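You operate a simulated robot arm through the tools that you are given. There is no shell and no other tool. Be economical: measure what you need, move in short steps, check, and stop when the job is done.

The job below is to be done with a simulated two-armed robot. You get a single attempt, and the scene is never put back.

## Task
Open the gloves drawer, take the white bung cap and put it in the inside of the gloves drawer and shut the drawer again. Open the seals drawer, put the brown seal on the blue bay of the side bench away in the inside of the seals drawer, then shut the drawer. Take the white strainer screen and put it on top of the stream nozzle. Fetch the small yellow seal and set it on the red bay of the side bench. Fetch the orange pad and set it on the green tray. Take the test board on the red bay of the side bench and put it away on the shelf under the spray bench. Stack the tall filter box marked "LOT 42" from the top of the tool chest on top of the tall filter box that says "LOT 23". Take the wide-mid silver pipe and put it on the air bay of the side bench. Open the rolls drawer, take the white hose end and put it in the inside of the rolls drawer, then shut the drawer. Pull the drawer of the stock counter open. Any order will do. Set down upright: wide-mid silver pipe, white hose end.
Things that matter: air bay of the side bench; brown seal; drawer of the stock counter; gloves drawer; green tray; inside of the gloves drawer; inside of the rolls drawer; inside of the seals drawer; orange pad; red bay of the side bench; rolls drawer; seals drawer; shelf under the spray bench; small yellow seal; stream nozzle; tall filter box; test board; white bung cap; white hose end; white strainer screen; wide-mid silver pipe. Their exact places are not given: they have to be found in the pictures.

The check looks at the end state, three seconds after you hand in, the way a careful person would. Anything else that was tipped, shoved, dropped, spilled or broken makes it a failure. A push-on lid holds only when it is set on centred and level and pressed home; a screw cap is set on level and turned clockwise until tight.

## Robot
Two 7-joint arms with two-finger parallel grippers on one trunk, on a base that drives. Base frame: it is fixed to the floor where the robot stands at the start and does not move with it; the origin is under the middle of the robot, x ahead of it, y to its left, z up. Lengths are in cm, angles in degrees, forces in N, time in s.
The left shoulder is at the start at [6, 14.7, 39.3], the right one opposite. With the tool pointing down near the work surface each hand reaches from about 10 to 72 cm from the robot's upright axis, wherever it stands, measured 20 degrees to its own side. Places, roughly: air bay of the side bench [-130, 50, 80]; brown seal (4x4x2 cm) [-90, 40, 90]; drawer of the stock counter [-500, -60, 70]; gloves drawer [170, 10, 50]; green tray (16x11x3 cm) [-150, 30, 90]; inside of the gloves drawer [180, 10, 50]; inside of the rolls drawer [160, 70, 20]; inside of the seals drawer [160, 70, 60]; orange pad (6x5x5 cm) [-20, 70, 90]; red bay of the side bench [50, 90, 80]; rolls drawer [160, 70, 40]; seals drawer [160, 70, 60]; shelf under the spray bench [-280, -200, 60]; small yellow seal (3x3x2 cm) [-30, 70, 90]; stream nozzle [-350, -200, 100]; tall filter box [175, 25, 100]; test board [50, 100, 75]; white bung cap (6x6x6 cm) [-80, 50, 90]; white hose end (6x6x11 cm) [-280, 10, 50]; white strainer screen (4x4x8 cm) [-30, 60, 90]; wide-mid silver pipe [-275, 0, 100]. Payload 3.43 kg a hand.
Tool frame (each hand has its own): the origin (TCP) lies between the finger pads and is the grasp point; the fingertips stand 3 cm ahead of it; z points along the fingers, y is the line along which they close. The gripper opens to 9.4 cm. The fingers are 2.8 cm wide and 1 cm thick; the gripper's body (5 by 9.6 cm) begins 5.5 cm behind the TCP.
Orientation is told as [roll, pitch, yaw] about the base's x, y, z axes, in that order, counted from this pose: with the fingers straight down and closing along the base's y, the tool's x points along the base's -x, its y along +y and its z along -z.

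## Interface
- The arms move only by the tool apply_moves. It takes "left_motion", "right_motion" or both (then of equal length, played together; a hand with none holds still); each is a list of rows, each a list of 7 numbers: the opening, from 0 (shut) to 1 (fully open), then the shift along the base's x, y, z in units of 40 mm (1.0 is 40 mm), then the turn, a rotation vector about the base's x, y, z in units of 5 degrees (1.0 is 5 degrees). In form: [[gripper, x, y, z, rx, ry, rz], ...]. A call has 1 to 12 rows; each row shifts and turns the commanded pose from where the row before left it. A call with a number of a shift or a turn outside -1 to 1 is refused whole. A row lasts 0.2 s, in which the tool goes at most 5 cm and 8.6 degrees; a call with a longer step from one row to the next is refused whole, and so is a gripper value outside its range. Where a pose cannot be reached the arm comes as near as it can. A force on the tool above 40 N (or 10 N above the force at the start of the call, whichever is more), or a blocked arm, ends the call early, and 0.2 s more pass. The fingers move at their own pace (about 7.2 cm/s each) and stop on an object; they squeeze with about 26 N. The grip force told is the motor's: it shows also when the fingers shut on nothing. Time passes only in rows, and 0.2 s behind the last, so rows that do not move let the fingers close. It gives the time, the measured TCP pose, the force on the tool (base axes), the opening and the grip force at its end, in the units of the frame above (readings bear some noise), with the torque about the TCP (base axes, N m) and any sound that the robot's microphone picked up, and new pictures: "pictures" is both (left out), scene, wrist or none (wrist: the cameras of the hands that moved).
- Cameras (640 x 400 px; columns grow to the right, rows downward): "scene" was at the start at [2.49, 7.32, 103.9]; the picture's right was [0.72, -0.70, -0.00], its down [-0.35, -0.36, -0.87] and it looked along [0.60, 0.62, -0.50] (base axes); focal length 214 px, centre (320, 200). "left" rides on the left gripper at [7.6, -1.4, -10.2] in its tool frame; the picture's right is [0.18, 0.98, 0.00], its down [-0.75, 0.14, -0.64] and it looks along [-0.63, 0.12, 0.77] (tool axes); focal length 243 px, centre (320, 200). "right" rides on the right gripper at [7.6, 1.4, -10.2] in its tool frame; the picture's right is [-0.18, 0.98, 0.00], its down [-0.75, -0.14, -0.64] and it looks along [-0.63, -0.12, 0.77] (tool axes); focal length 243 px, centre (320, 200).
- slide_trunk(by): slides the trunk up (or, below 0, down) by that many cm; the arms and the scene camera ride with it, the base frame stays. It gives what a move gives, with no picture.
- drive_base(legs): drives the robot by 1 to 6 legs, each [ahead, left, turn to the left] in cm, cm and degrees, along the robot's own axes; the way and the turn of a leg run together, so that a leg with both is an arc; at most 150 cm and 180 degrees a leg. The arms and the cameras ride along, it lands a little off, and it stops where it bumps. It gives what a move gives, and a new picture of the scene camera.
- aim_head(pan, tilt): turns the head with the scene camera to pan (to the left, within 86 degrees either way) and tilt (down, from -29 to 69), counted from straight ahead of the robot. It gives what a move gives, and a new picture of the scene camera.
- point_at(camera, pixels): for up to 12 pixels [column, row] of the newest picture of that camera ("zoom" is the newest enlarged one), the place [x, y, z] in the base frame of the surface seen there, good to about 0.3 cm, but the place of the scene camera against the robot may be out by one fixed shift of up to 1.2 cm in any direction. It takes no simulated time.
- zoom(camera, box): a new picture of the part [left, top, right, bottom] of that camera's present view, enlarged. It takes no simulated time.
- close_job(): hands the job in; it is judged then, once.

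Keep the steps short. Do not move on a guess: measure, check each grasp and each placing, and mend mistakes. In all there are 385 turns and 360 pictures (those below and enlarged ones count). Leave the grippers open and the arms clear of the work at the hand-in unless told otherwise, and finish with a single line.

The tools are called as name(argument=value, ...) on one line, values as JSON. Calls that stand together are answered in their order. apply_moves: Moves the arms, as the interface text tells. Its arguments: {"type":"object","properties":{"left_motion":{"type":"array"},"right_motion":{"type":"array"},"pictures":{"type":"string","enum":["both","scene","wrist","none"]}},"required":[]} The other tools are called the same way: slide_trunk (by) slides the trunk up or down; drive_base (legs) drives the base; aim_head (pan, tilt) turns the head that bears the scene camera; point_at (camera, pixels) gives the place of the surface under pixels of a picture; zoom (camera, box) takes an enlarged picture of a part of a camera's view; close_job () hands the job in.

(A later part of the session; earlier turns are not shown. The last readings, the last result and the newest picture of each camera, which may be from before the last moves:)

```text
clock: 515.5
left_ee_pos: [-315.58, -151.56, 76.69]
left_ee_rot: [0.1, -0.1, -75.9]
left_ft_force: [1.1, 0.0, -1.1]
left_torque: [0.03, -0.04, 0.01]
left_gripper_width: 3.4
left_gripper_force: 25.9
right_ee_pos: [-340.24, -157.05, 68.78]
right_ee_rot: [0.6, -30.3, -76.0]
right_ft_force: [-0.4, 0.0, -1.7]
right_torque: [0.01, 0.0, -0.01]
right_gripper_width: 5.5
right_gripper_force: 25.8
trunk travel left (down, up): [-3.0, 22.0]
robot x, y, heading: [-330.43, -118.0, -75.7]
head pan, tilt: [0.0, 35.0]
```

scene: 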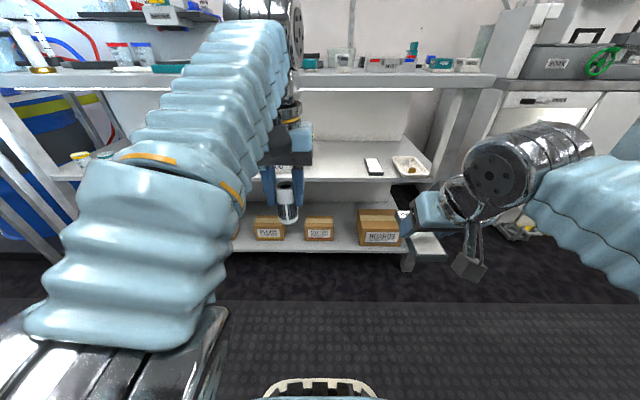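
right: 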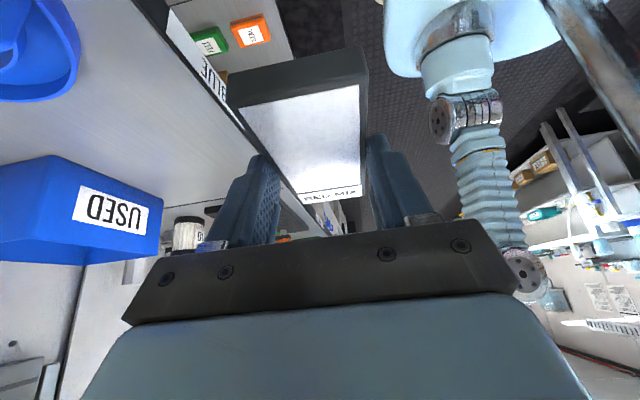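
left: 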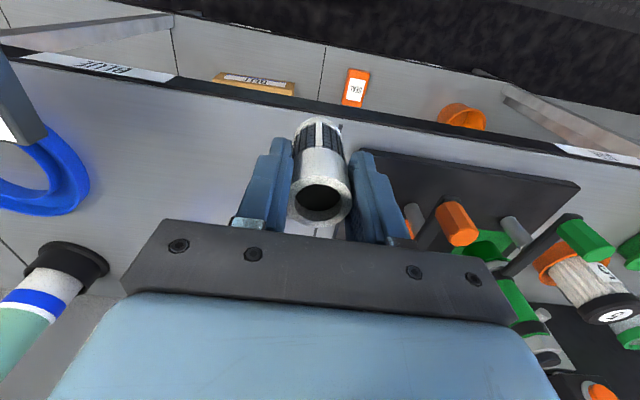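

Retract the left hand, lower the right to z≈63, then drive left 11 and ahead 32.

apply_moves(left_motion=[[0, -0.27, 0.95, 0, 0, 0, 0], [0, -0.27, 0.95, 0, 0, 0, 0], [0, -0.27, 0.95, 0, 0, 0, 0], [0, -0.2, 0.7, 0, 0, 0, 0], [0, -0.2, 0.7, 0, 0, 0, 0]], right_motion=[[0, 0, 0, -0.4, 0, 0, 0], [0, 0, 0, -0.4, 0, 0, 0], [0, 0, 0, -0.4, 0, 0, 0], [0, 0, 0, -0.3, 0, 0, 0], [0, 0, 0, 0, 0, 0, 0]], pictures="none")

drive_base(legs=[[0, 11, -0.5], [32, 0, 0]])

zoom(camera="right", box=[0, 0, 640, 400])

```text
clock: 516.7
left_ee_pos: [-320.31, -134.39, 76.51]
left_ee_rot: [0.0, -0.1, -75.9]
left_ft_force: [-0.6, -0.4, -0.2]
left_torque: [-0.01, 0.01, 0.01]
left_gripper_width: 3.39
left_gripper_force: 26.4
right_ee_pos: [-340.2, -157.18, 62.78]
right_ee_rot: [0.6, -30.3, -76.0]
right_ft_force: [0.3, -0.5, -0.3]
right_torque: [0.0, 0.0, 0.01]
right_gripper_width: 5.49
right_gripper_force: 26.0
trunk travel left (down, up): [-3.0, 22.0]
robot x, y, heading: [-330.21, -117.97, -75.7]
head pan, tilt: [0.0, 35.0]
```

```text
clock: 519.6
left_ee_pos: [-302.12, -162.0, 76.64]
left_ee_rot: [0.0, 0.0, -76.3]
left_ft_force: [0.4, 0.5, -0.1]
left_torque: [-0.02, 0.01, -0.04]
left_gripper_width: 3.41
left_gripper_force: 25.7
right_ee_pos: [-322.06, -184.89, 62.76]
right_ee_rot: [0.6, -30.4, -76.2]
right_ft_force: [0.1, -0.1, -1.2]
right_torque: [0.01, -0.03, 0.0]
right_gripper_width: 5.5
right_gripper_force: 26.6
trunk travel left (down, up): [-3.0, 22.0]
robot x, y, heading: [-311.53, -145.54, -75.7]
head pan, tilt: [0.0, 35.0]
```

scene: 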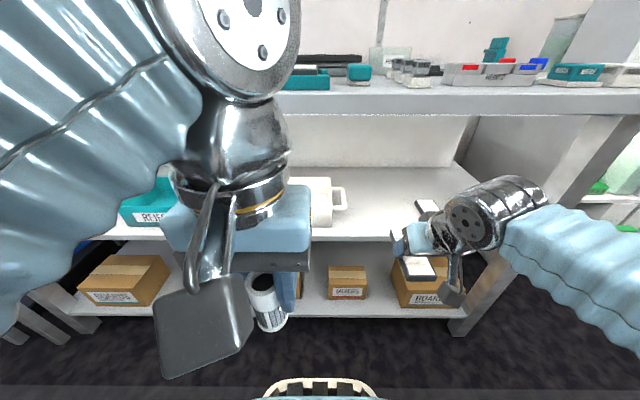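

```text
1.00 times, centred on (320, 200) of right (not enlarged: the box is as wide or as high as the picture)
```

zoom: 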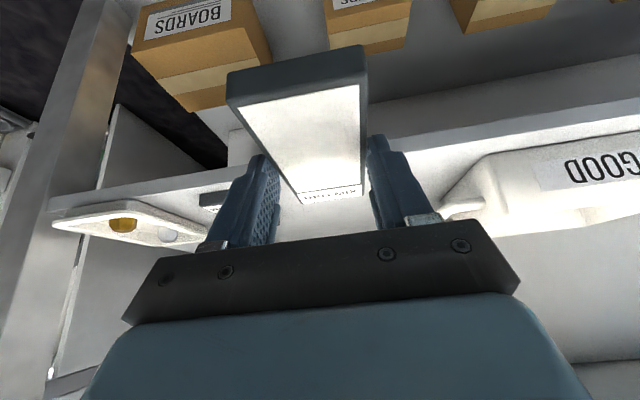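

point_at(camera="zoom", pixels=[[205, 198], [225, 192], [455, 200], [480, 170], [400, 165], [290, 215], [330, 220], [420, 140], [150, 190]])

```text
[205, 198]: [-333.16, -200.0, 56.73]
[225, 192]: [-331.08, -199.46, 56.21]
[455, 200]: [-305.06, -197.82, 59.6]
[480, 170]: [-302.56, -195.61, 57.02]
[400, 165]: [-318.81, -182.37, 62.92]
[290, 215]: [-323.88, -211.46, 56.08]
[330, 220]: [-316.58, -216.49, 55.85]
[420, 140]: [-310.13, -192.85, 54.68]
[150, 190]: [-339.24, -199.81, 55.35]
```

Shelf edge n≈-114.5, z≈55.9; the gap is centred near t=-355. Drive 9 ahead, then reach 7.5 further.

drive_base(legs=[[9, 0, 0]])

apply_moves(right_motion=[[0, 0.12, -0.45, -0.2, 0, 0, 0], [0, 0.12, -0.45, -0.1, 0, 0, 0], [0, 0.12, -0.45, 0, 0, 0, 0], [0, 0.12, -0.45, 0, 0, 0, 0], [0, 0, 0, 0, 0, 0, 0]], pictures="wrist")

```text
clock: 520.7
left_ee_pos: [-299.86, -170.76, 76.55]
left_ee_rot: [0.0, -0.1, -76.0]
left_ft_force: [0.2, -0.1, 0.3]
left_torque: [0.03, 0.0, -0.01]
left_gripper_width: 3.41
left_gripper_force: 26.6
right_ee_pos: [-319.79, -193.68, 62.76]
right_ee_rot: [0.5, -30.3, -76.2]
right_ft_force: [0.4, 0.1, -0.9]
right_torque: [-0.01, -0.01, 0.02]
right_gripper_width: 5.49
right_gripper_force: 26.1
trunk travel left (down, up): [-3.0, 22.0]
robot x, y, heading: [-309.68, -154.66, -75.8]
head pan, tilt: [0.0, 35.0]
```

scene: 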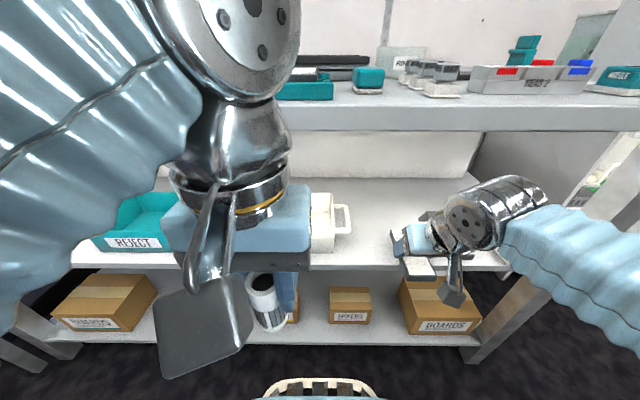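

```text
clock: 521.9
left_ee_pos: [-299.93, -170.78, 76.57]
left_ee_rot: [0.0, -0.1, -76.0]
left_ft_force: [-0.2, -0.6, -1.5]
left_torque: [0.02, -0.02, 0.01]
left_gripper_width: 3.38
left_gripper_force: 25.8
right_ee_pos: [-317.73, -200.98, 61.64]
right_ee_rot: [0.5, -30.3, -76.1]
right_ft_force: [-0.4, -0.7, -0.5]
right_torque: [0.02, -0.03, 0.03]
right_gripper_width: 5.49
right_gripper_force: 25.9
trunk travel left (down, up): [-3.0, 22.0]
robot x, y, heading: [-309.67, -154.55, -75.8]
head pan, tilt: [0.0, 35.0]
```

right: 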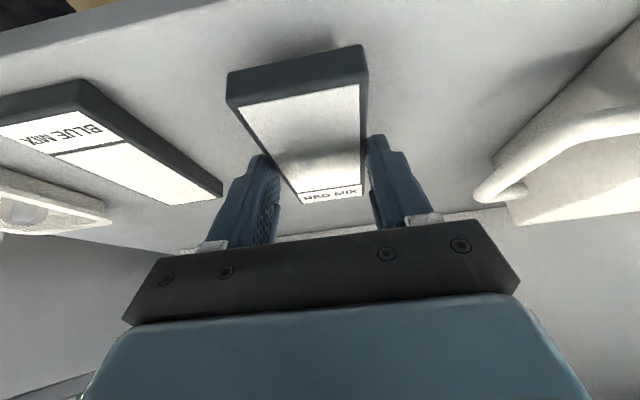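

apply_moves(right_motion=[[0, 0, 0, -0.3, 0, 0, 0], [0, 0, 0, -0.17, 0, 0, 0], [0, 0, 0, -0.06, 0, 0, 0], [0, 0, 0, 0, 0, 0, 0]], pictures="wrist")

```text
clock: 522.9
left_ee_pos: [-299.86, -170.8, 76.65]
left_ee_rot: [0.0, 0.0, -76.1]
left_ft_force: [-0.1, 0.4, -0.5]
left_torque: [-0.01, 0.0, 0.0]
left_gripper_width: 3.41
left_gripper_force: 26.8
right_ee_pos: [-317.9, -201.03, 59.61]
right_ee_rot: [0.5, -30.5, -76.1]
right_ft_force: [2.8, -3.1, 15.6]
right_torque: [-0.09, 0.21, 0.09]
right_gripper_width: 5.48
right_gripper_force: 26.0
trunk travel left (down, up): [-3.0, 22.0]
robot x, y, heading: [-309.63, -154.2, -75.4]
head pan, tilt: [0.0, 35.0]
```

right: 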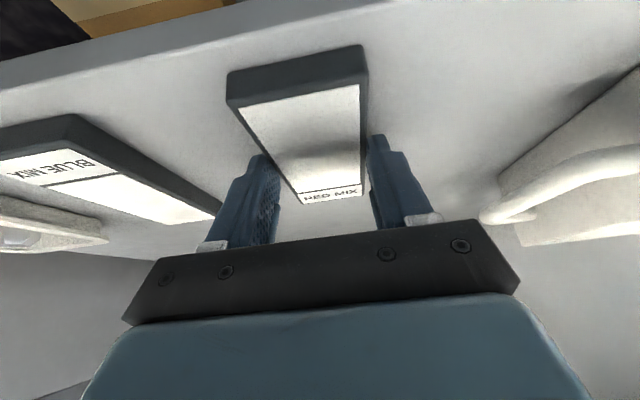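

On the shelf. Open and withdraw up-and-back.

apply_moves(right_motion=[[0.72, 0, 0, 0, 0, 0, 0], [0.72, 0, 0, 0, 0, 0, 0], [0.72, -0.05, 0.2, 0.3, 0, 0, 0], [0.72, -0.1, 0.4, 0.4, 0, 0, 0], [0.72, -0.2, 0.8, 0.2, 0, 0, 0], [0.72, -0.2, 0.8, 0, 0, 0, 0], [0.72, -0.2, 0.8, 0, 0, 0, 0]], pictures="wrist")

```text
clock: 524.5
left_ee_pos: [-299.77, -170.84, 76.62]
left_ee_rot: [0.0, 0.0, -76.0]
left_ft_force: [-0.5, -0.7, -0.8]
left_torque: [0.0, -0.01, 0.01]
left_gripper_width: 3.41
left_gripper_force: 26.2
right_ee_pos: [-320.88, -188.74, 62.88]
right_ee_rot: [0.6, -30.4, -76.0]
right_ft_force: [0.8, 0.3, 0.5]
right_torque: [0.02, 0.0, -0.05]
right_gripper_width: 6.77
right_gripper_force: 0.0
trunk travel left (down, up): [-3.0, 22.0]
robot x, y, heading: [-309.46, -154.27, -75.8]
head pan, tilt: [0.0, 35.0]
```

right: 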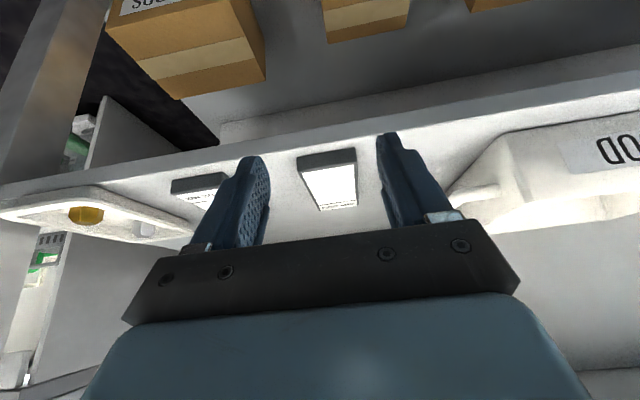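

Board placed beside BLUE MIX. Back off, raise the trunk, and go to the nozzle area.

drive_base(legs=[[-35, 0, 0], [0, -56, 0]])

slide_trunk(by=22)

apply_moves(left_motion=[[0, 0.22, -0.87, 0, 0, 0, 0], [0, 0.22, -0.87, 0, 0, 0, 0], [0, 0.22, -0.87, 0, 0, 0, 0], [0, 0.22, -0.87, 0, 0, 0, 0]], pictures="none")

drive_base(legs=[[31, 0, -0.5]])

```text
clock: 529.6
left_ee_pos: [-363.31, -151.41, 76.67]
left_ee_rot: [0.0, -0.1, -75.5]
left_ft_force: [-0.3, -0.5, -0.8]
left_torque: [0.05, 0.01, 0.01]
left_gripper_width: 3.39
left_gripper_force: 26.3
right_ee_pos: [-384.08, -169.52, 62.84]
right_ee_rot: [0.5, -30.3, -75.6]
right_ft_force: [0.2, 0.4, -0.6]
right_torque: [0.0, -0.02, 0.01]
right_gripper_width: 6.75
right_gripper_force: 0.0
trunk travel left (down, up): [-3.0, 22.0]
robot x, y, heading: [-373.32, -135.07, -75.4]
head pan, tilt: [0.0, 35.0]
```

scene: 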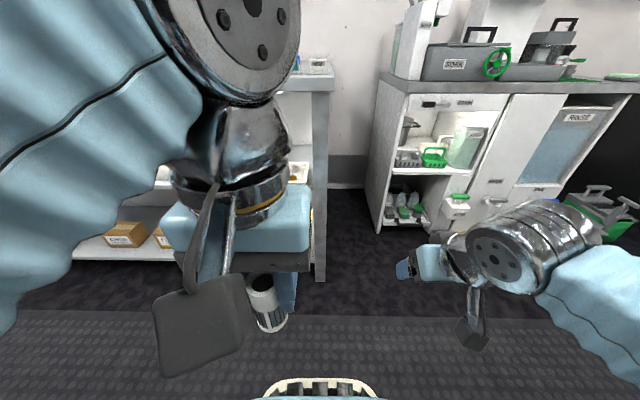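

```text
clock: 531.9
left_ee_pos: [-363.16, -151.37, 98.62]
left_ee_rot: [0.0, 0.0, -75.6]
left_ft_force: [0.2, 0.4, -0.2]
left_torque: [-0.02, -0.01, 0.02]
left_gripper_width: 3.37
left_gripper_force: 25.9
right_ee_pos: [-384.1, -169.47, 84.94]
right_ee_rot: [0.6, -30.4, -75.6]
right_ft_force: [-0.1, 0.5, 1.2]
right_torque: [0.0, -0.02, -0.02]
right_gripper_width: 6.76
right_gripper_force: 0.1
trunk travel left (down, up): [-25.0, 0.0]
robot x, y, heading: [-373.11, -135.46, -75.5]
head pan, tilt: [0.0, 35.0]
```

```text
clock: 532.9
left_ee_pos: [-359.78, -165.44, 98.54]
left_ee_rot: [-0.1, -0.2, -75.6]
left_ft_force: [0.3, 0.5, 0.0]
left_torque: [-0.02, 0.01, -0.02]
left_gripper_width: 3.38
left_gripper_force: 25.7
right_ee_pos: [-384.1, -169.48, 84.8]
right_ee_rot: [0.5, -30.3, -75.4]
right_ft_force: [0.7, -0.1, 0.5]
right_torque: [-0.04, 0.0, 0.02]
right_gripper_width: 6.75
right_gripper_force: 0.2
trunk travel left (down, up): [-25.0, 0.0]
robot x, y, heading: [-372.99, -135.27, -75.2]
head pan, tilt: [0.0, 35.0]
```

```text
clock: 535.0
left_ee_pos: [-352.16, -195.91, 98.63]
left_ee_rot: [0.0, -0.1, -76.0]
left_ft_force: [0.8, 0.4, -0.6]
left_torque: [-0.03, 0.01, 0.03]
left_gripper_width: 3.38
left_gripper_force: 26.1
right_ee_pos: [-376.46, -199.9, 85.02]
right_ee_rot: [0.6, -30.2, -76.1]
right_ft_force: [0.1, 0.4, 0.1]
right_torque: [0.03, 0.0, 0.02]
right_gripper_width: 6.77
right_gripper_force: 0.1
trunk travel left (down, up): [-25.0, 0.0]
robot x, y, heading: [-365.33, -166.13, -75.7]
head pan, tilt: [0.0, 35.0]
```

scene: 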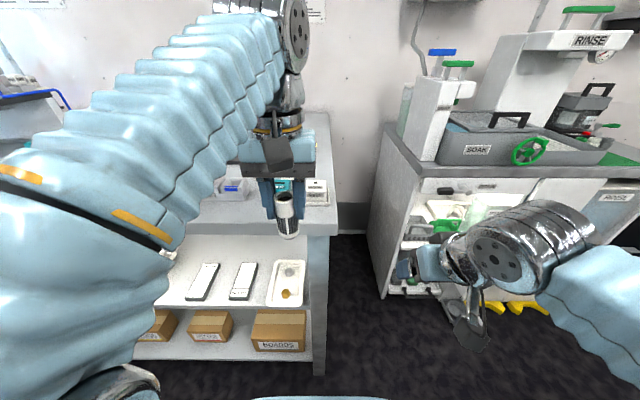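

zoom(camera="left", box=[0, 0, 640, 400])

point_at(camera="zoom", pixels=[[320, 110], [290, 160], [360, 200], [280, 200], [230, 180], [320, 60], [200, 160]])

```text
1.00 times, centred on (320, 200) of left (not enlarged: the box is as wide or as high as the picture)
```

zoom: 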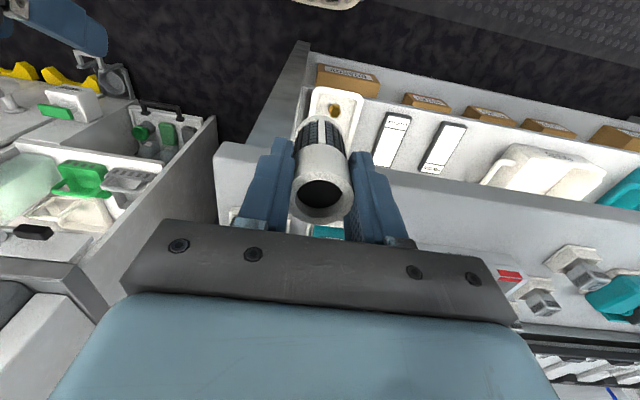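

```text
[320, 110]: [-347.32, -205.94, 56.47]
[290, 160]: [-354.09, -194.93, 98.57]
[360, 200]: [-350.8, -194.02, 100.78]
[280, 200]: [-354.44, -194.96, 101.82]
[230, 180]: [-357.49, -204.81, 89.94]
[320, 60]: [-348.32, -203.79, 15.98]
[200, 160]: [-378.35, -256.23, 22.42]
```

point_at(camera="zoom", pixels=[[430, 200], [430, 220], [430, 240], [470, 220], [470, 245], [500, 225], [510, 250], [540, 245], [555, 255]])

```text
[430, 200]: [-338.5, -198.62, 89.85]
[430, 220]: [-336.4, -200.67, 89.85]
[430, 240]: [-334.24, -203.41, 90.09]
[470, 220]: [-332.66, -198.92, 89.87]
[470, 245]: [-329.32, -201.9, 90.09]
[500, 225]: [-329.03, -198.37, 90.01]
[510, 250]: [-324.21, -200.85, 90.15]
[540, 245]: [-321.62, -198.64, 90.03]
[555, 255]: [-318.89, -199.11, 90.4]
```

There is a clear strip at (-336.5,-199.7). Move there to set the strainer down and regrip it lower.

drive_base(legs=[[0, 14.4, 0], [3, 0, 0]])

apply_moves(left_motion=[[0, 0.13, -0.5, 0, 0, 0, 0], [0, 0.13, -0.5, 0, 0, 0, 0], [0, 0, 0, -0.2, 0, 0, 0], [0, 0, 0, -0.1, 0, 0, 0], [0, 0, 0, 0, 0, 0, 0]], pictures="wrist")

```text
clock: 536.8
left_ee_pos: [-337.48, -195.49, 98.63]
left_ee_rot: [0.0, -0.2, -76.2]
left_ft_force: [-0.1, -0.4, 0.0]
left_torque: [0.02, 0.03, 0.02]
left_gripper_width: 3.38
left_gripper_force: 25.7
right_ee_pos: [-361.85, -199.32, 84.8]
right_ee_rot: [0.7, -30.3, -76.2]
right_ft_force: [-0.2, 1.2, 0.6]
right_torque: [-0.02, 0.02, -0.01]
right_gripper_width: 6.77
right_gripper_force: 0.0
trunk travel left (down, up): [-25.0, 0.0]
robot x, y, heading: [-350.42, -164.93, -75.9]
head pan, tilt: [0.0, 35.0]
```

scene: 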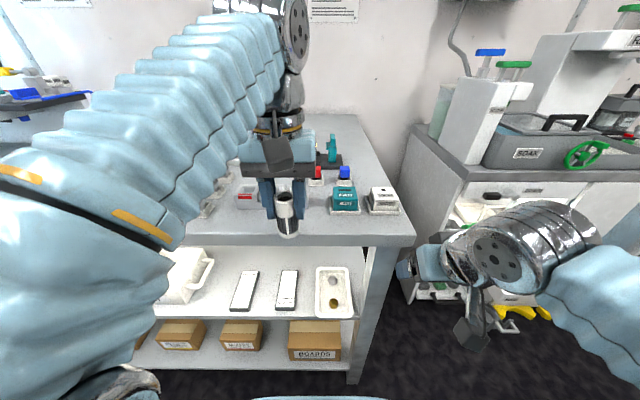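

```text
clock: 538.0
left_ee_pos: [-336.47, -199.3, 97.33]
left_ee_rot: [0.0, -0.1, -76.0]
left_ft_force: [0.9, 0.1, 1.0]
left_torque: [-0.01, 0.0, 0.02]
left_gripper_width: 3.37
left_gripper_force: 26.2
right_ee_pos: [-361.79, -199.21, 84.9]
right_ee_rot: [0.6, -30.3, -76.1]
right_ft_force: [1.5, 0.8, -0.8]
right_torque: [-0.02, 0.01, -0.02]
right_gripper_width: 6.77
right_gripper_force: 0.0
trunk travel left (down, up): [-25.0, 0.0]
robot x, y, heading: [-350.64, -164.89, -75.7]
head pan, tilt: [0.0, 35.0]
```

left: 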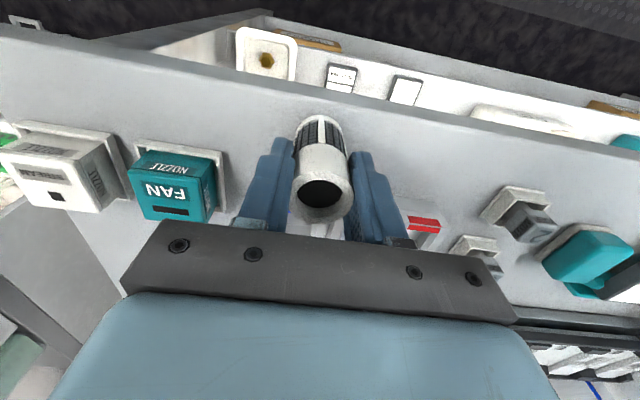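

Set it down and open, rise, tilt 30°, and come back lower for a new grip.

apply_moves(left_motion=[[0, 0, 0, -0.08, 0, 0, 0], [0.55, 0, 0, 0, 0, 0, 0], [0.55, 0, 0, 0, 0, 0, 0], [0.55, 0, 0, 0.5, 0, 0, 0], [0.55, -0.05, 0.2, 0.4, -0.97, -0.242, 0], [0.55, 0, 0, 0, -0.97, -0.242, 0], [0.55, 0, 0, 0, -0.97, -0.242, 0], [0.55, 0, 0, 0, -0.97, -0.242, 0], [0.55, 0, 0, 0, -0.97, -0.242, 0], [0.55, 0, 0, 0, -0.97, -0.242, 0], [0.55, 0, 0, 0, 0, 0, 0]], pictures="wrist")

```text
clock: 540.4
left_ee_pos: [-336.58, -198.72, 100.74]
left_ee_rot: [0.1, -30.1, -76.1]
left_ft_force: [0.5, -0.3, 0.5]
left_torque: [0.04, 0.01, -0.04]
left_gripper_width: 5.19
left_gripper_force: 0.0
right_ee_pos: [-361.85, -199.26, 84.87]
right_ee_rot: [0.6, -30.3, -76.1]
right_ft_force: [-0.5, -0.6, -1.3]
right_torque: [-0.05, -0.02, 0.02]
right_gripper_width: 6.79
right_gripper_force: 0.0
trunk travel left (down, up): [-25.0, 0.0]
robot x, y, heading: [-350.31, -164.98, -75.8]
head pan, tilt: [0.0, 35.0]
```

left: 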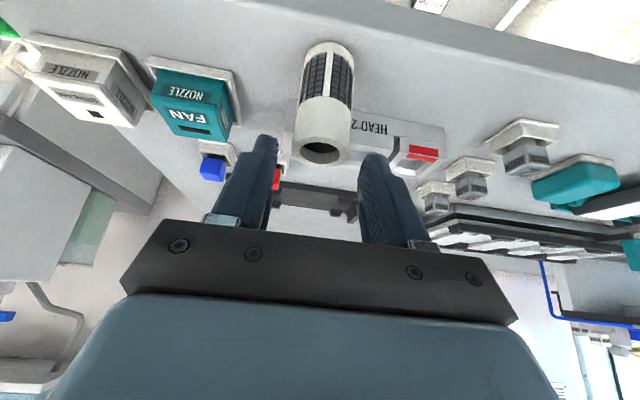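

point_at(camera="left", pixels=[[370, 128], [400, 118], [320, 135], [303, 130], [348, 130], [325, 50], [120, 75], [100, 100], [70, 75], [95, 55]])

```text
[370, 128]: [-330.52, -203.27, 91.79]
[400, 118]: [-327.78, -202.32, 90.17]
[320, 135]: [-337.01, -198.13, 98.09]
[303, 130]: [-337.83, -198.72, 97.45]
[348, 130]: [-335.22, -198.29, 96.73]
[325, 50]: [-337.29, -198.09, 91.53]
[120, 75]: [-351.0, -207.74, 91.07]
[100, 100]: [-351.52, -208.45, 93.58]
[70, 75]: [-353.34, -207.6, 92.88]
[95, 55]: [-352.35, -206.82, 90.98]
```

Descend to z≈94.8 around the strainer, 0.8 cm further ahead.

apply_moves(left_motion=[[0.55, 0.05, -0.2, 0, 0, 0, 0], [0.55, 0, 0, -0.5, 0, 0, 0], [0.55, 0, 0, -0.5, 0, 0, 0], [0.55, 0, 0, -0.48, 0, 0, 0], [0.55, 0, 0, 0, 0, 0, 0]], pictures="wrist")

```text
clock: 541.6
left_ee_pos: [-336.5, -199.52, 94.64]
left_ee_rot: [0.1, -30.2, -76.2]
left_ft_force: [-0.1, -0.4, -0.3]
left_torque: [0.03, -0.04, -0.02]
left_gripper_width: 5.19
left_gripper_force: 0.1
right_ee_pos: [-361.89, -199.29, 84.89]
right_ee_rot: [0.6, -30.3, -76.2]
right_ft_force: [-0.4, -1.3, -0.9]
right_torque: [0.01, 0.04, 0.04]
right_gripper_width: 6.76
right_gripper_force: 0.0
trunk travel left (down, up): [-25.0, 0.0]
robot x, y, heading: [-350.66, -165.17, -75.8]
head pan, tilt: [0.0, 35.0]
```

left: 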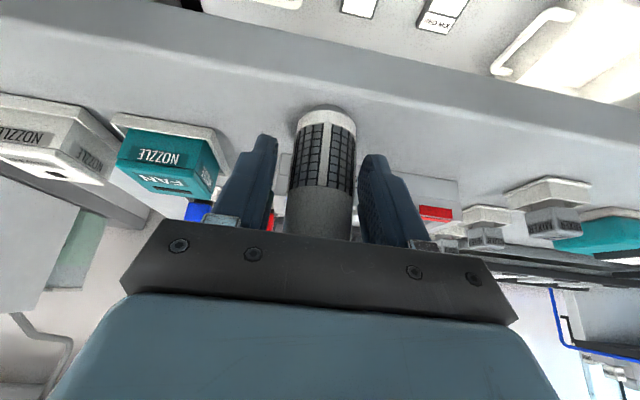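

apply_moves(left_motion=[[0, 0, 0, 0, 0, 0, 0], [0, 0, 0, 0, 0, 0, 0], [0, 0, 0, 0, 0, 0, 0], [0, 0, 0, 0.4, 0, 0, 0], [0, -0.05, 0.2, 0.5, 0, 0, 0], [0, -0.1, 0.4, 0.4, 0, 0, 0], [0, -0.1, 0.4, 0.3, 0, 0, 0]], pictures="wrist")

```text
clock: 543.2
left_ee_pos: [-337.28, -195.44, 101.41]
left_ee_rot: [0.1, -30.1, -76.2]
left_ft_force: [-0.5, -0.7, -0.1]
left_torque: [0.0, 0.03, 0.01]
left_gripper_width: 3.78
left_gripper_force: 26.1
right_ee_pos: [-361.81, -199.33, 84.72]
right_ee_rot: [0.6, -30.3, -76.2]
right_ft_force: [0.5, -0.1, -0.7]
right_torque: [-0.01, 0.02, -0.02]
right_gripper_width: 6.79
right_gripper_force: 0.1
trunk travel left (down, up): [-25.0, 0.0]
robot x, y, heading: [-350.76, -165.34, -75.9]
head pan, tilt: [0.0, 35.0]
```

left: 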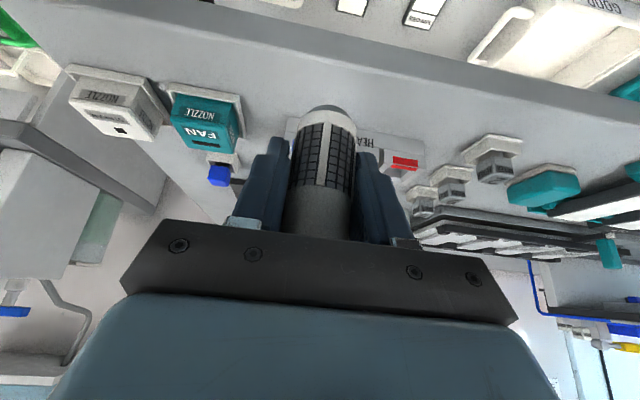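

zoom(camera="left", box=[40, 50, 200, 150])

point_at(camera="zoom", pixels=[[130, 215], [350, 250], [440, 330], [270, 330], [320, 310], [300, 270], [200, 200], [430, 240]])

```text
4.00 times, centred on (120, 100) of left
```

zoom: 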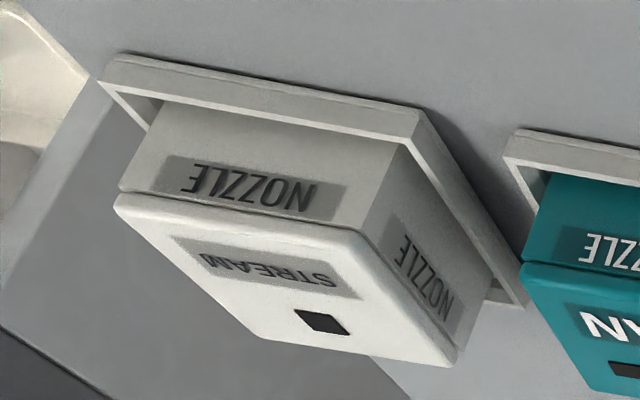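

```text
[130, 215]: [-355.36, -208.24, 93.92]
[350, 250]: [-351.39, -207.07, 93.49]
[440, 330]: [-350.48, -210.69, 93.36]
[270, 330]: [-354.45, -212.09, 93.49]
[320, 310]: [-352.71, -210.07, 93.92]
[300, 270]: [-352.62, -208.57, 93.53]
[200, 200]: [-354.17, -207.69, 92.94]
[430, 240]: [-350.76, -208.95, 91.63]
```

STREAM lid centre is (-352.9,-209.6), z 93.5. Drive right 18.6 and then measure again.

drive_base(legs=[[0, -18.6, 0]])

zoom(camera="left", box=[0, 0, 640, 400])

point_at(camera="zoom", pixels=[[320, 120], [280, 150], [360, 150], [290, 130], [360, 175], [340, 195]])

```text
clock: 544.8
left_ee_pos: [-355.82, -200.1, 101.39]
left_ee_rot: [0.2, -30.0, -76.2]
left_ft_force: [-0.1, 0.2, -1.0]
left_torque: [-0.03, -0.01, 0.0]
left_gripper_width: 3.8
left_gripper_force: 26.0
right_ee_pos: [-380.23, -203.96, 84.83]
right_ee_rot: [0.5, -30.3, -76.2]
right_ft_force: [0.5, 0.0, 0.3]
right_torque: [-0.01, 0.03, 0.05]
right_gripper_width: 6.76
right_gripper_force: 0.0
trunk travel left (down, up): [-25.0, 0.0]
robot x, y, heading: [-369.21, -170.06, -75.9]
head pan, tilt: [0.0, 35.0]
```

scene: 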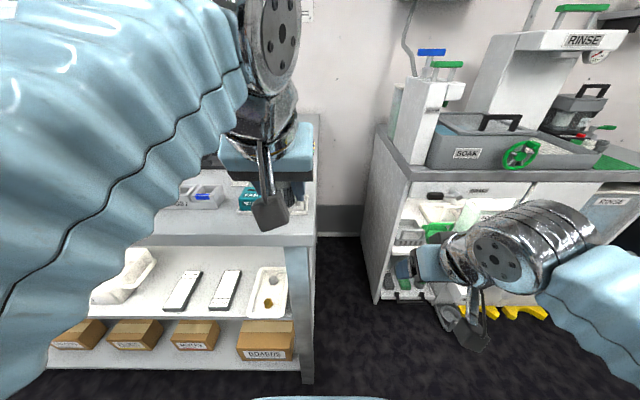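

```text
1.00 times, centred on (320, 200) of left (not enlarged: the box is as wide or as high as the picture)
```

zoom: 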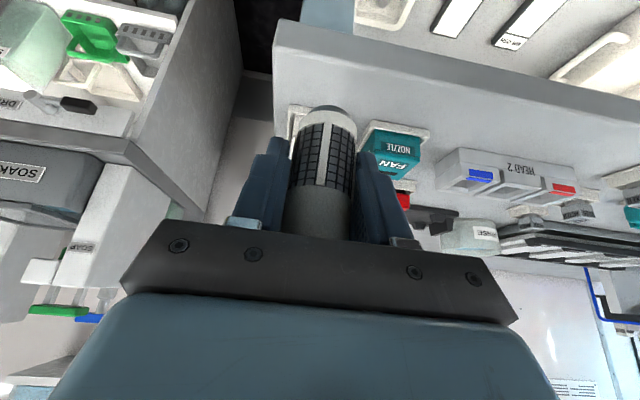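

```text
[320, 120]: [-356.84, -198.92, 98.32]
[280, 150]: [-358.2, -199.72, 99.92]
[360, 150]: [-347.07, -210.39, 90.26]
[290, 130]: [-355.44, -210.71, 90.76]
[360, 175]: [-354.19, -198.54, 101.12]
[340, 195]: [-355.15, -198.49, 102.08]
```

Reach 9.9 cm ahead over the lid, then look.

apply_moves(left_motion=[[0, 0.18, -0.59, 0, 0, 0, 0], [0, 0.18, -0.59, 0, 0, 0, 0], [0, 0.18, -0.59, 0, 0, 0, 0], [0, 0.18, -0.6, -0.2, 0, 0, 0], [0, 0, 0, 0, 0, 0, 0]])

```text
clock: 546.0
left_ee_pos: [-352.54, -209.48, 100.65]
left_ee_rot: [0.1, -30.0, -76.2]
left_ft_force: [-0.9, -0.2, 0.1]
left_torque: [0.01, -0.01, 0.0]
left_gripper_width: 3.74
left_gripper_force: 26.1
right_ee_pos: [-380.31, -203.88, 84.86]
right_ee_rot: [0.6, -30.3, -76.1]
right_ft_force: [-0.6, -0.8, 0.0]
right_torque: [0.01, 0.0, 0.0]
right_gripper_width: 6.77
right_gripper_force: 0.1
trunk travel left (down, up): [-25.0, 0.0]
robot x, y, heading: [-368.85, -169.95, -75.7]
head pan, tilt: [0.0, 35.0]
```

scene: 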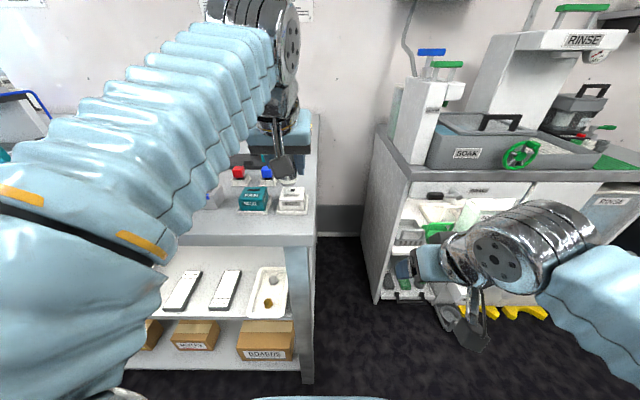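
left: 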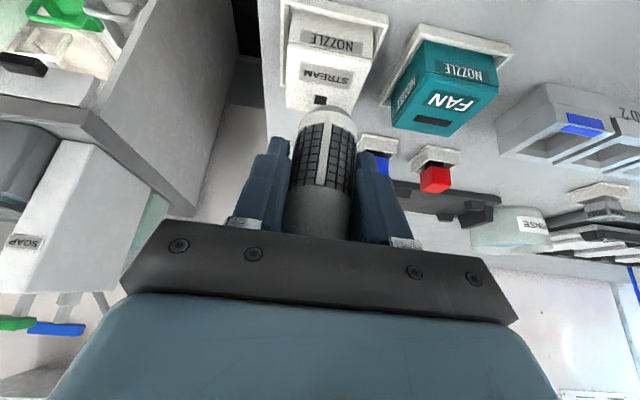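

point_at(camera="left", pixels=[[290, 60], [362, 75], [346, 108], [290, 104], [321, 99], [325, 75], [352, 95]])

zoom(camera="left", box=[250, 0, 410, 160])

```text
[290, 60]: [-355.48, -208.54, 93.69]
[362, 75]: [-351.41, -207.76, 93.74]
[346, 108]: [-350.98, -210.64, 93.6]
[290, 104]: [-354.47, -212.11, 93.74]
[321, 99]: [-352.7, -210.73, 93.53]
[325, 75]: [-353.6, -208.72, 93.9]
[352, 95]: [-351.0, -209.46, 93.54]
```

```text
2.50 times, centred on (330, 80) of left
```

zoom: 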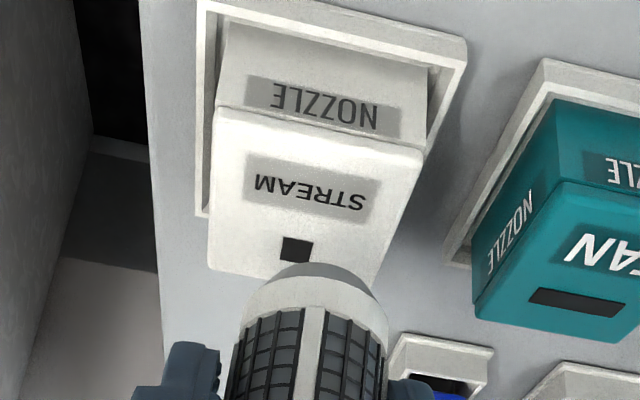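

Adjust (-0.35,-0.2) and lower to contact.

apply_moves(left_motion=[[0, -0.09, -0.05, -0.2, 0, 0, 0], [0, 0, 0, -0.2, 0, 0, 0], [0, 0, 0, -0.1, 0, 0, 0], [0, 0, 0, -0.05, 0, 0, 0], [0, 0, 0, 0, 0, 0, 0]], pictures="wrist")

```text
clock: 547.2
left_ee_pos: [-353.26, -209.8, 98.34]
left_ee_rot: [0.0, -30.1, -76.2]
left_ft_force: [0.6, -0.2, -0.1]
left_torque: [0.02, -0.01, 0.01]
left_gripper_width: 3.74
left_gripper_force: 25.8
right_ee_pos: [-380.3, -203.97, 84.79]
right_ee_rot: [0.6, -30.2, -76.1]
right_ft_force: [-0.2, 0.2, 0.0]
right_torque: [-0.02, 0.03, 0.0]
right_gripper_width: 6.77
right_gripper_force: 0.1
trunk travel left (down, up): [-25.0, 0.0]
robot x, y, heading: [-368.13, -169.53, -75.8]
head pan, tilt: [0.0, 35.0]
```

left: 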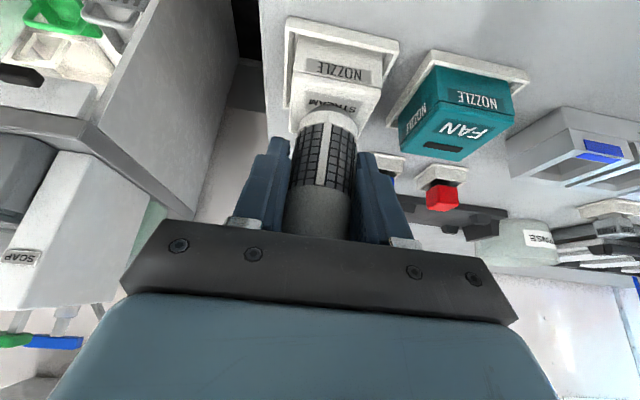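

zoom(camera="left", box=[250, 20, 410, 180])

point_at(camera="zoom", pixels=[[320, 232], [265, 240], [380, 245], [210, 270], [400, 265], [230, 175], [420, 195], [320, 245]])

```text
2.50 times, centred on (330, 100) of left
```

zoom: 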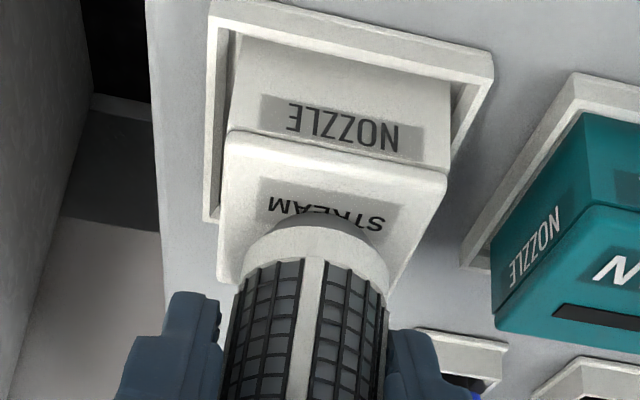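

```text
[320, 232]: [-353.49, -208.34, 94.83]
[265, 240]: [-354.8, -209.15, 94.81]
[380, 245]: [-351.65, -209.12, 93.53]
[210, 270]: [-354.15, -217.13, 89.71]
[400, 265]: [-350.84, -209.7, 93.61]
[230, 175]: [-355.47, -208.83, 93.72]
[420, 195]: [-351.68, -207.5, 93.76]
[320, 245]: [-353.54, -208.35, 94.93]
```

apply_moves(left_motion=[[0, 0, 0.07, -0.06, 0, 0, 0], [0, 0, 0, -0.06, 0, 0, 0], [0, 0, 0, -0.05, 0, 0, 0], [0, 0, 0, 0, 0, 0, 0]], pictures="none")

```text
clock: 548.2
left_ee_pos: [-353.19, -209.37, 97.7]
left_ee_rot: [0.1, -30.1, -76.2]
left_ft_force: [1.4, -1.5, 24.3]
left_torque: [-0.06, -0.04, -0.04]
left_gripper_width: 3.73
left_gripper_force: 25.3
right_ee_pos: [-380.33, -203.94, 84.97]
right_ee_rot: [0.6, -30.4, -76.2]
right_ft_force: [0.1, -1.5, 0.1]
right_torque: [0.02, 0.02, -0.02]
right_gripper_width: 6.75
right_gripper_force: 0.1
trunk travel left (down, up): [-25.0, 0.0]
robot x, y, heading: [-368.83, -169.65, -75.7]
head pan, tilt: [0.0, 35.0]
```

Seated (24 N). Ease, open, and withdraw along the hand axis.

apply_moves(left_motion=[[0, 0, 0, 0.03, 0, 0, 0], [0.6, 0, 0, 0, 0, 0, 0], [0.6, 0, 0, 0, 0, 0, 0], [0.6, -0.05, 0.2, 0.35, 0, 0, 0], [0.6, -0.12, 0.5, 0.5, 0, 0, 0], [0.6, -0.2, 0.8, 0.2, 0, 0, 0], [0.6, -0.2, 0.8, 0, 0, 0, 0]])

```text
clock: 549.8
left_ee_pos: [-355.37, -200.36, 102.14]
left_ee_rot: [0.0, -30.1, -76.2]
left_ft_force: [0.3, -0.4, -0.9]
left_torque: [0.02, -0.03, 0.0]
left_gripper_width: 5.64
left_gripper_force: 0.0
right_ee_pos: [-380.34, -203.94, 84.86]
right_ee_rot: [0.6, -30.4, -76.3]
right_ft_force: [-0.6, -0.2, -0.1]
right_torque: [-0.01, -0.03, 0.0]
right_gripper_width: 6.78
right_gripper_force: 0.0
trunk travel left (down, up): [-25.0, 0.0]
robot x, y, heading: [-369.22, -169.61, -75.6]
head pan, tilt: [0.0, 35.0]
```

scene: 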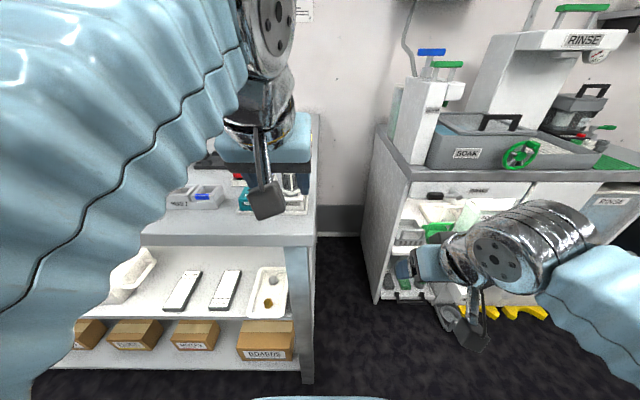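
left: 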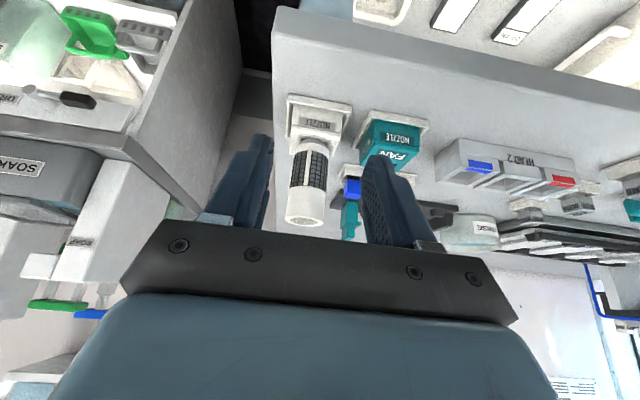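

Strainer stands on the STREAM nozzle. Next: the stock counter. Back off, turn around, and go along.

drive_base(legs=[[-42, 0, 0], [0, 0, 90], [0, 0, 90], [0, 80, 0]])

aim_head(pan=10, tilt=30)

```text
clock: 563.9
left_ee_pos: [-470.73, -119.04, 102.22]
left_ee_rot: [0.1, -30.2, 104.9]
left_ft_force: [-0.5, 1.4, -0.2]
left_torque: [0.0, 0.03, -0.01]
left_gripper_width: 5.65
left_gripper_force: 0.0
right_ee_pos: [-445.92, -115.06, 84.87]
right_ee_rot: [0.6, -30.3, 104.8]
right_ft_force: [-0.4, -0.3, 0.7]
right_torque: [-0.04, -0.03, 0.0]
right_gripper_width: 6.77
right_gripper_force: 0.1
trunk travel left (down, up): [-25.0, 0.0]
robot x, y, heading: [-456.49, -149.3, 105.1]
head pan, tilt: [0.0, 35.0]
```

scene: 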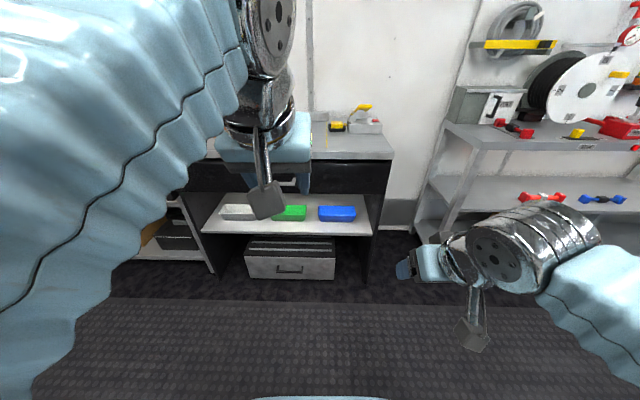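

```text
clock: 564.6
left_ee_pos: [-470.77, -118.98, 102.26]
left_ee_rot: [0.1, -30.1, 104.8]
left_ft_force: [0.7, 0.0, 0.0]
left_torque: [-0.03, 0.0, -0.01]
left_gripper_width: 5.66
left_gripper_force: 0.1
right_ee_pos: [-445.86, -115.07, 84.88]
right_ee_rot: [0.6, -30.3, 105.0]
right_ft_force: [0.6, -0.3, -0.2]
right_torque: [0.03, -0.02, 0.03]
right_gripper_width: 6.77
right_gripper_force: 0.0
trunk travel left (down, up): [-25.0, 0.0]
robot x, y, heading: [-456.4, -149.03, 105.0]
head pan, tilt: [10.0, 30.0]
```

scene: 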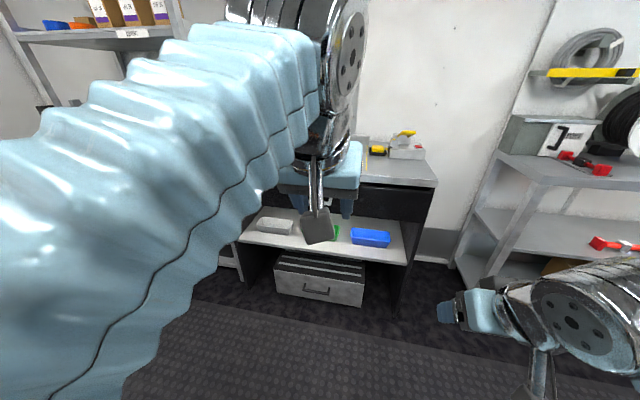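

apply_moves(left_motion=[[0.6, -0.8, -0.5, -0.2, -0.966, -0.26, 0], [0.6, -0.8, -0.5, -0.2, -0.966, -0.26, 0], [0.6, -0.8, -0.5, -0.2, -0.966, -0.26, 0], [0.6, -0.8, -0.5, -0.2, -0.966, -0.26, 0], [0.6, -0.8, -0.2, 0, -0.966, -0.26, 0], [0.6, -0.8, -0.2, 0, -0.966, -0.26, 0]], pictures="scene")

zoom(camera="scene", box=[200, 100, 460, 320])

```text
clock: 566.0
left_ee_pos: [-489.79, -128.68, 98.84]
left_ee_rot: [0.0, 0.0, 104.9]
left_ft_force: [-0.5, -0.3, 0.9]
left_torque: [0.01, 0.0, -0.01]
left_gripper_width: 5.65
left_gripper_force: 0.1
right_ee_pos: [-445.85, -115.0, 84.92]
right_ee_rot: [0.6, -30.3, 104.9]
right_ft_force: [0.7, 0.1, 0.7]
right_torque: [-0.01, 0.03, 0.02]
right_gripper_width: 6.77
right_gripper_force: 0.1
trunk travel left (down, up): [-25.0, 0.0]
robot x, y, heading: [-456.52, -149.4, 105.1]
head pan, tilt: [10.0, 30.0]
```

scene: 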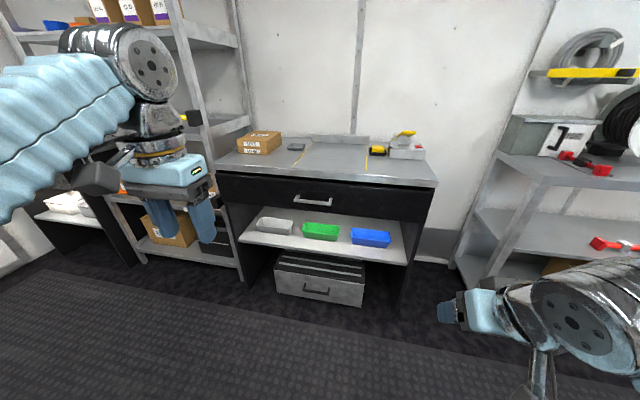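

```text
1.82 times, centred on (330, 210) of scene
```

zoom: 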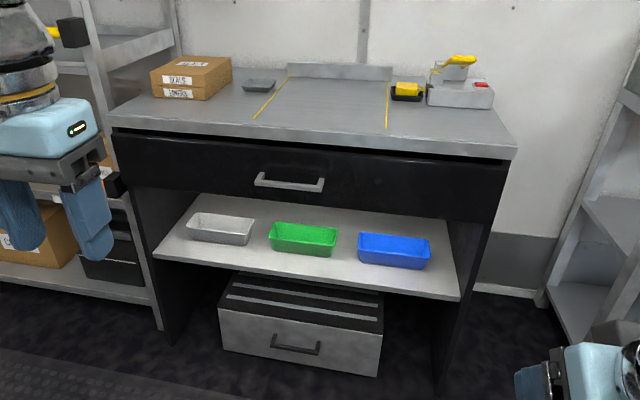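

point_at(camera="zoom", pixels=[[290, 186], [262, 182], [320, 188], [290, 170], [290, 200], [150, 165], [480, 205], [300, 135]])

```text
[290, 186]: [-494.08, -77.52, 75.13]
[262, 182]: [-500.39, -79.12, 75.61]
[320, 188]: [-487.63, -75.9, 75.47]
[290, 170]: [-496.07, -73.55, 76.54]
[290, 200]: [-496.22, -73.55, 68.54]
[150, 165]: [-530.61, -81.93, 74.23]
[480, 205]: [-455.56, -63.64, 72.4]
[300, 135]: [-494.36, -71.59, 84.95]
```

Handle at ≈(-493,-77.9), z≈74.5, horizontal bar. Turn the right hand to point ahead with vertical closing.

apply_moves(right_motion=[[0.6, -0.116, 0.43, -0.18, 0.946, -0.944, 0.668], [0.6, -0.116, 0.43, -0.18, 0.946, -0.944, 0.668], [0.6, -0.116, 0.43, -0.18, 0.946, -0.944, 0.668], [0.6, -0.116, 0.43, -0.18, 0.946, -0.944, 0.668], [0.6, -0.116, 0.43, -0.18, 0.946, -0.944, 0.668], [0.6, -0.116, 0.43, -0.18, 0.946, -0.944, 0.668], [0.6, -0.116, 0.43, -0.18, 0.946, -0.944, 0.668]], pictures="none")

apply_moves(right_motion=[[0.6, -0.116, 0.43, -0.18, 0.946, -0.944, 0.668], [0.6, -0.116, 0.43, -0.18, 0.946, -0.944, 0.668], [0.6, -0.116, 0.43, -0.18, 0.946, -0.944, 0.668], [0.6, -0.116, 0.43, -0.18, 0.946, -0.944, 0.668], [0.6, -0.116, 0.43, -0.18, 0.946, -0.944, 0.668], [0.6, -0.116, 0.43, -0.18, 0.946, -0.944, 0.668], [0.6, -0.116, 0.43, -0.18, 0.946, -0.944, 0.668]], pictures="none")

drive_base(legs=[[0, 37, -1.4]])

zoom(camera="right", box=[0, 0, 640, 400])

```text
clock: 567.6
left_ee_pos: [-489.84, -128.52, 98.91]
left_ee_rot: [0.0, -0.1, 104.9]
left_ft_force: [-0.7, 0.3, 1.2]
left_torque: [-0.01, -0.04, 0.01]
left_gripper_width: 5.66
left_gripper_force: 0.1
right_ee_pos: [-449.18, -102.93, 79.78]
right_ee_rot: [-54.4, -32.7, 160.1]
right_ft_force: [0.0, 0.6, 0.0]
right_torque: [0.01, -0.01, -0.01]
right_gripper_width: 5.63
right_gripper_force: 0.2
trunk travel left (down, up): [-25.0, 0.0]
robot x, y, heading: [-456.29, -149.13, 105.3]
head pan, tilt: [10.0, 30.0]
```

```text
clock: 569.2
left_ee_pos: [-489.77, -128.56, 98.84]
left_ee_rot: [0.0, -0.1, 104.9]
left_ft_force: [-0.2, 0.1, -0.7]
left_torque: [0.0, -0.01, -0.02]
left_gripper_width: 5.63
left_gripper_force: 0.1
right_ee_pos: [-451.94, -92.56, 75.3]
right_ee_rot: [-86.3, -5.7, -168.1]
right_ft_force: [-0.3, 0.2, 0.3]
right_torque: [0.0, 0.0, -0.02]
right_gripper_width: 5.66
right_gripper_force: 0.1
right hand out of reach, approached as far as the arm can: row 7
trunk travel left (down, up): [-25.0, 0.0]
robot x, y, heading: [-456.68, -149.39, 105.3]
head pan, tilt: [10.0, 30.0]
```

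```text
clock: 571.6
left_ee_pos: [-526.39, -137.7, 98.91]
left_ee_rot: [-0.1, -0.2, 103.9]
left_ft_force: [-0.4, -0.1, -0.4]
left_torque: [-0.02, -0.01, 0.01]
left_gripper_width: 5.63
left_gripper_force: 0.1
right_ee_pos: [-487.81, -102.31, 75.46]
right_ee_rot: [-86.0, -5.8, -169.1]
right_ft_force: [-0.6, -0.4, 0.2]
right_torque: [0.03, 0.03, -0.02]
right_gripper_width: 5.67
right_gripper_force: 0.1
trunk travel left (down, up): [-25.0, 0.0]
robot x, y, heading: [-493.63, -158.76, 104.1]
head pan, tilt: [10.0, 30.0]
```

scene: 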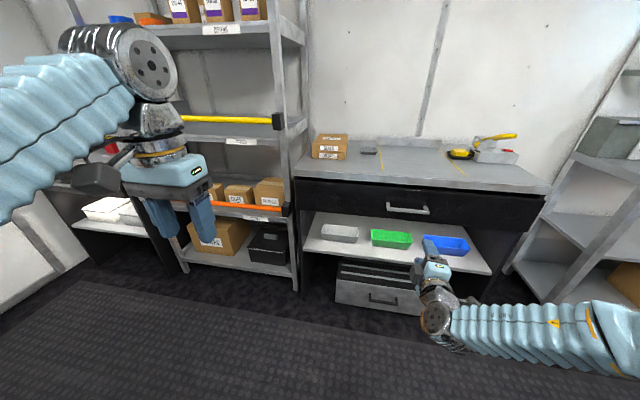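

```text
1.00 times, centred on (320, 200) of right (not enlarged: the box is as wide or as high as the picture)
```

zoom: 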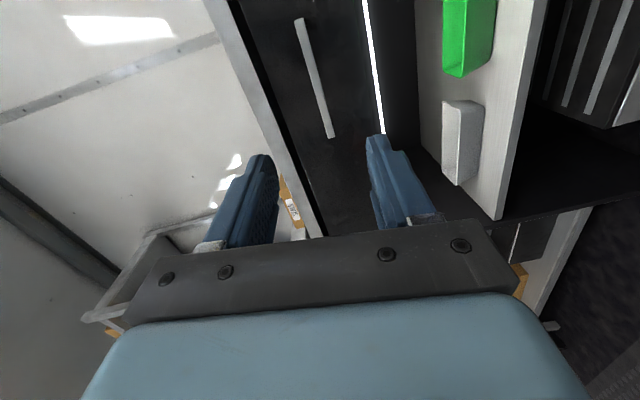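

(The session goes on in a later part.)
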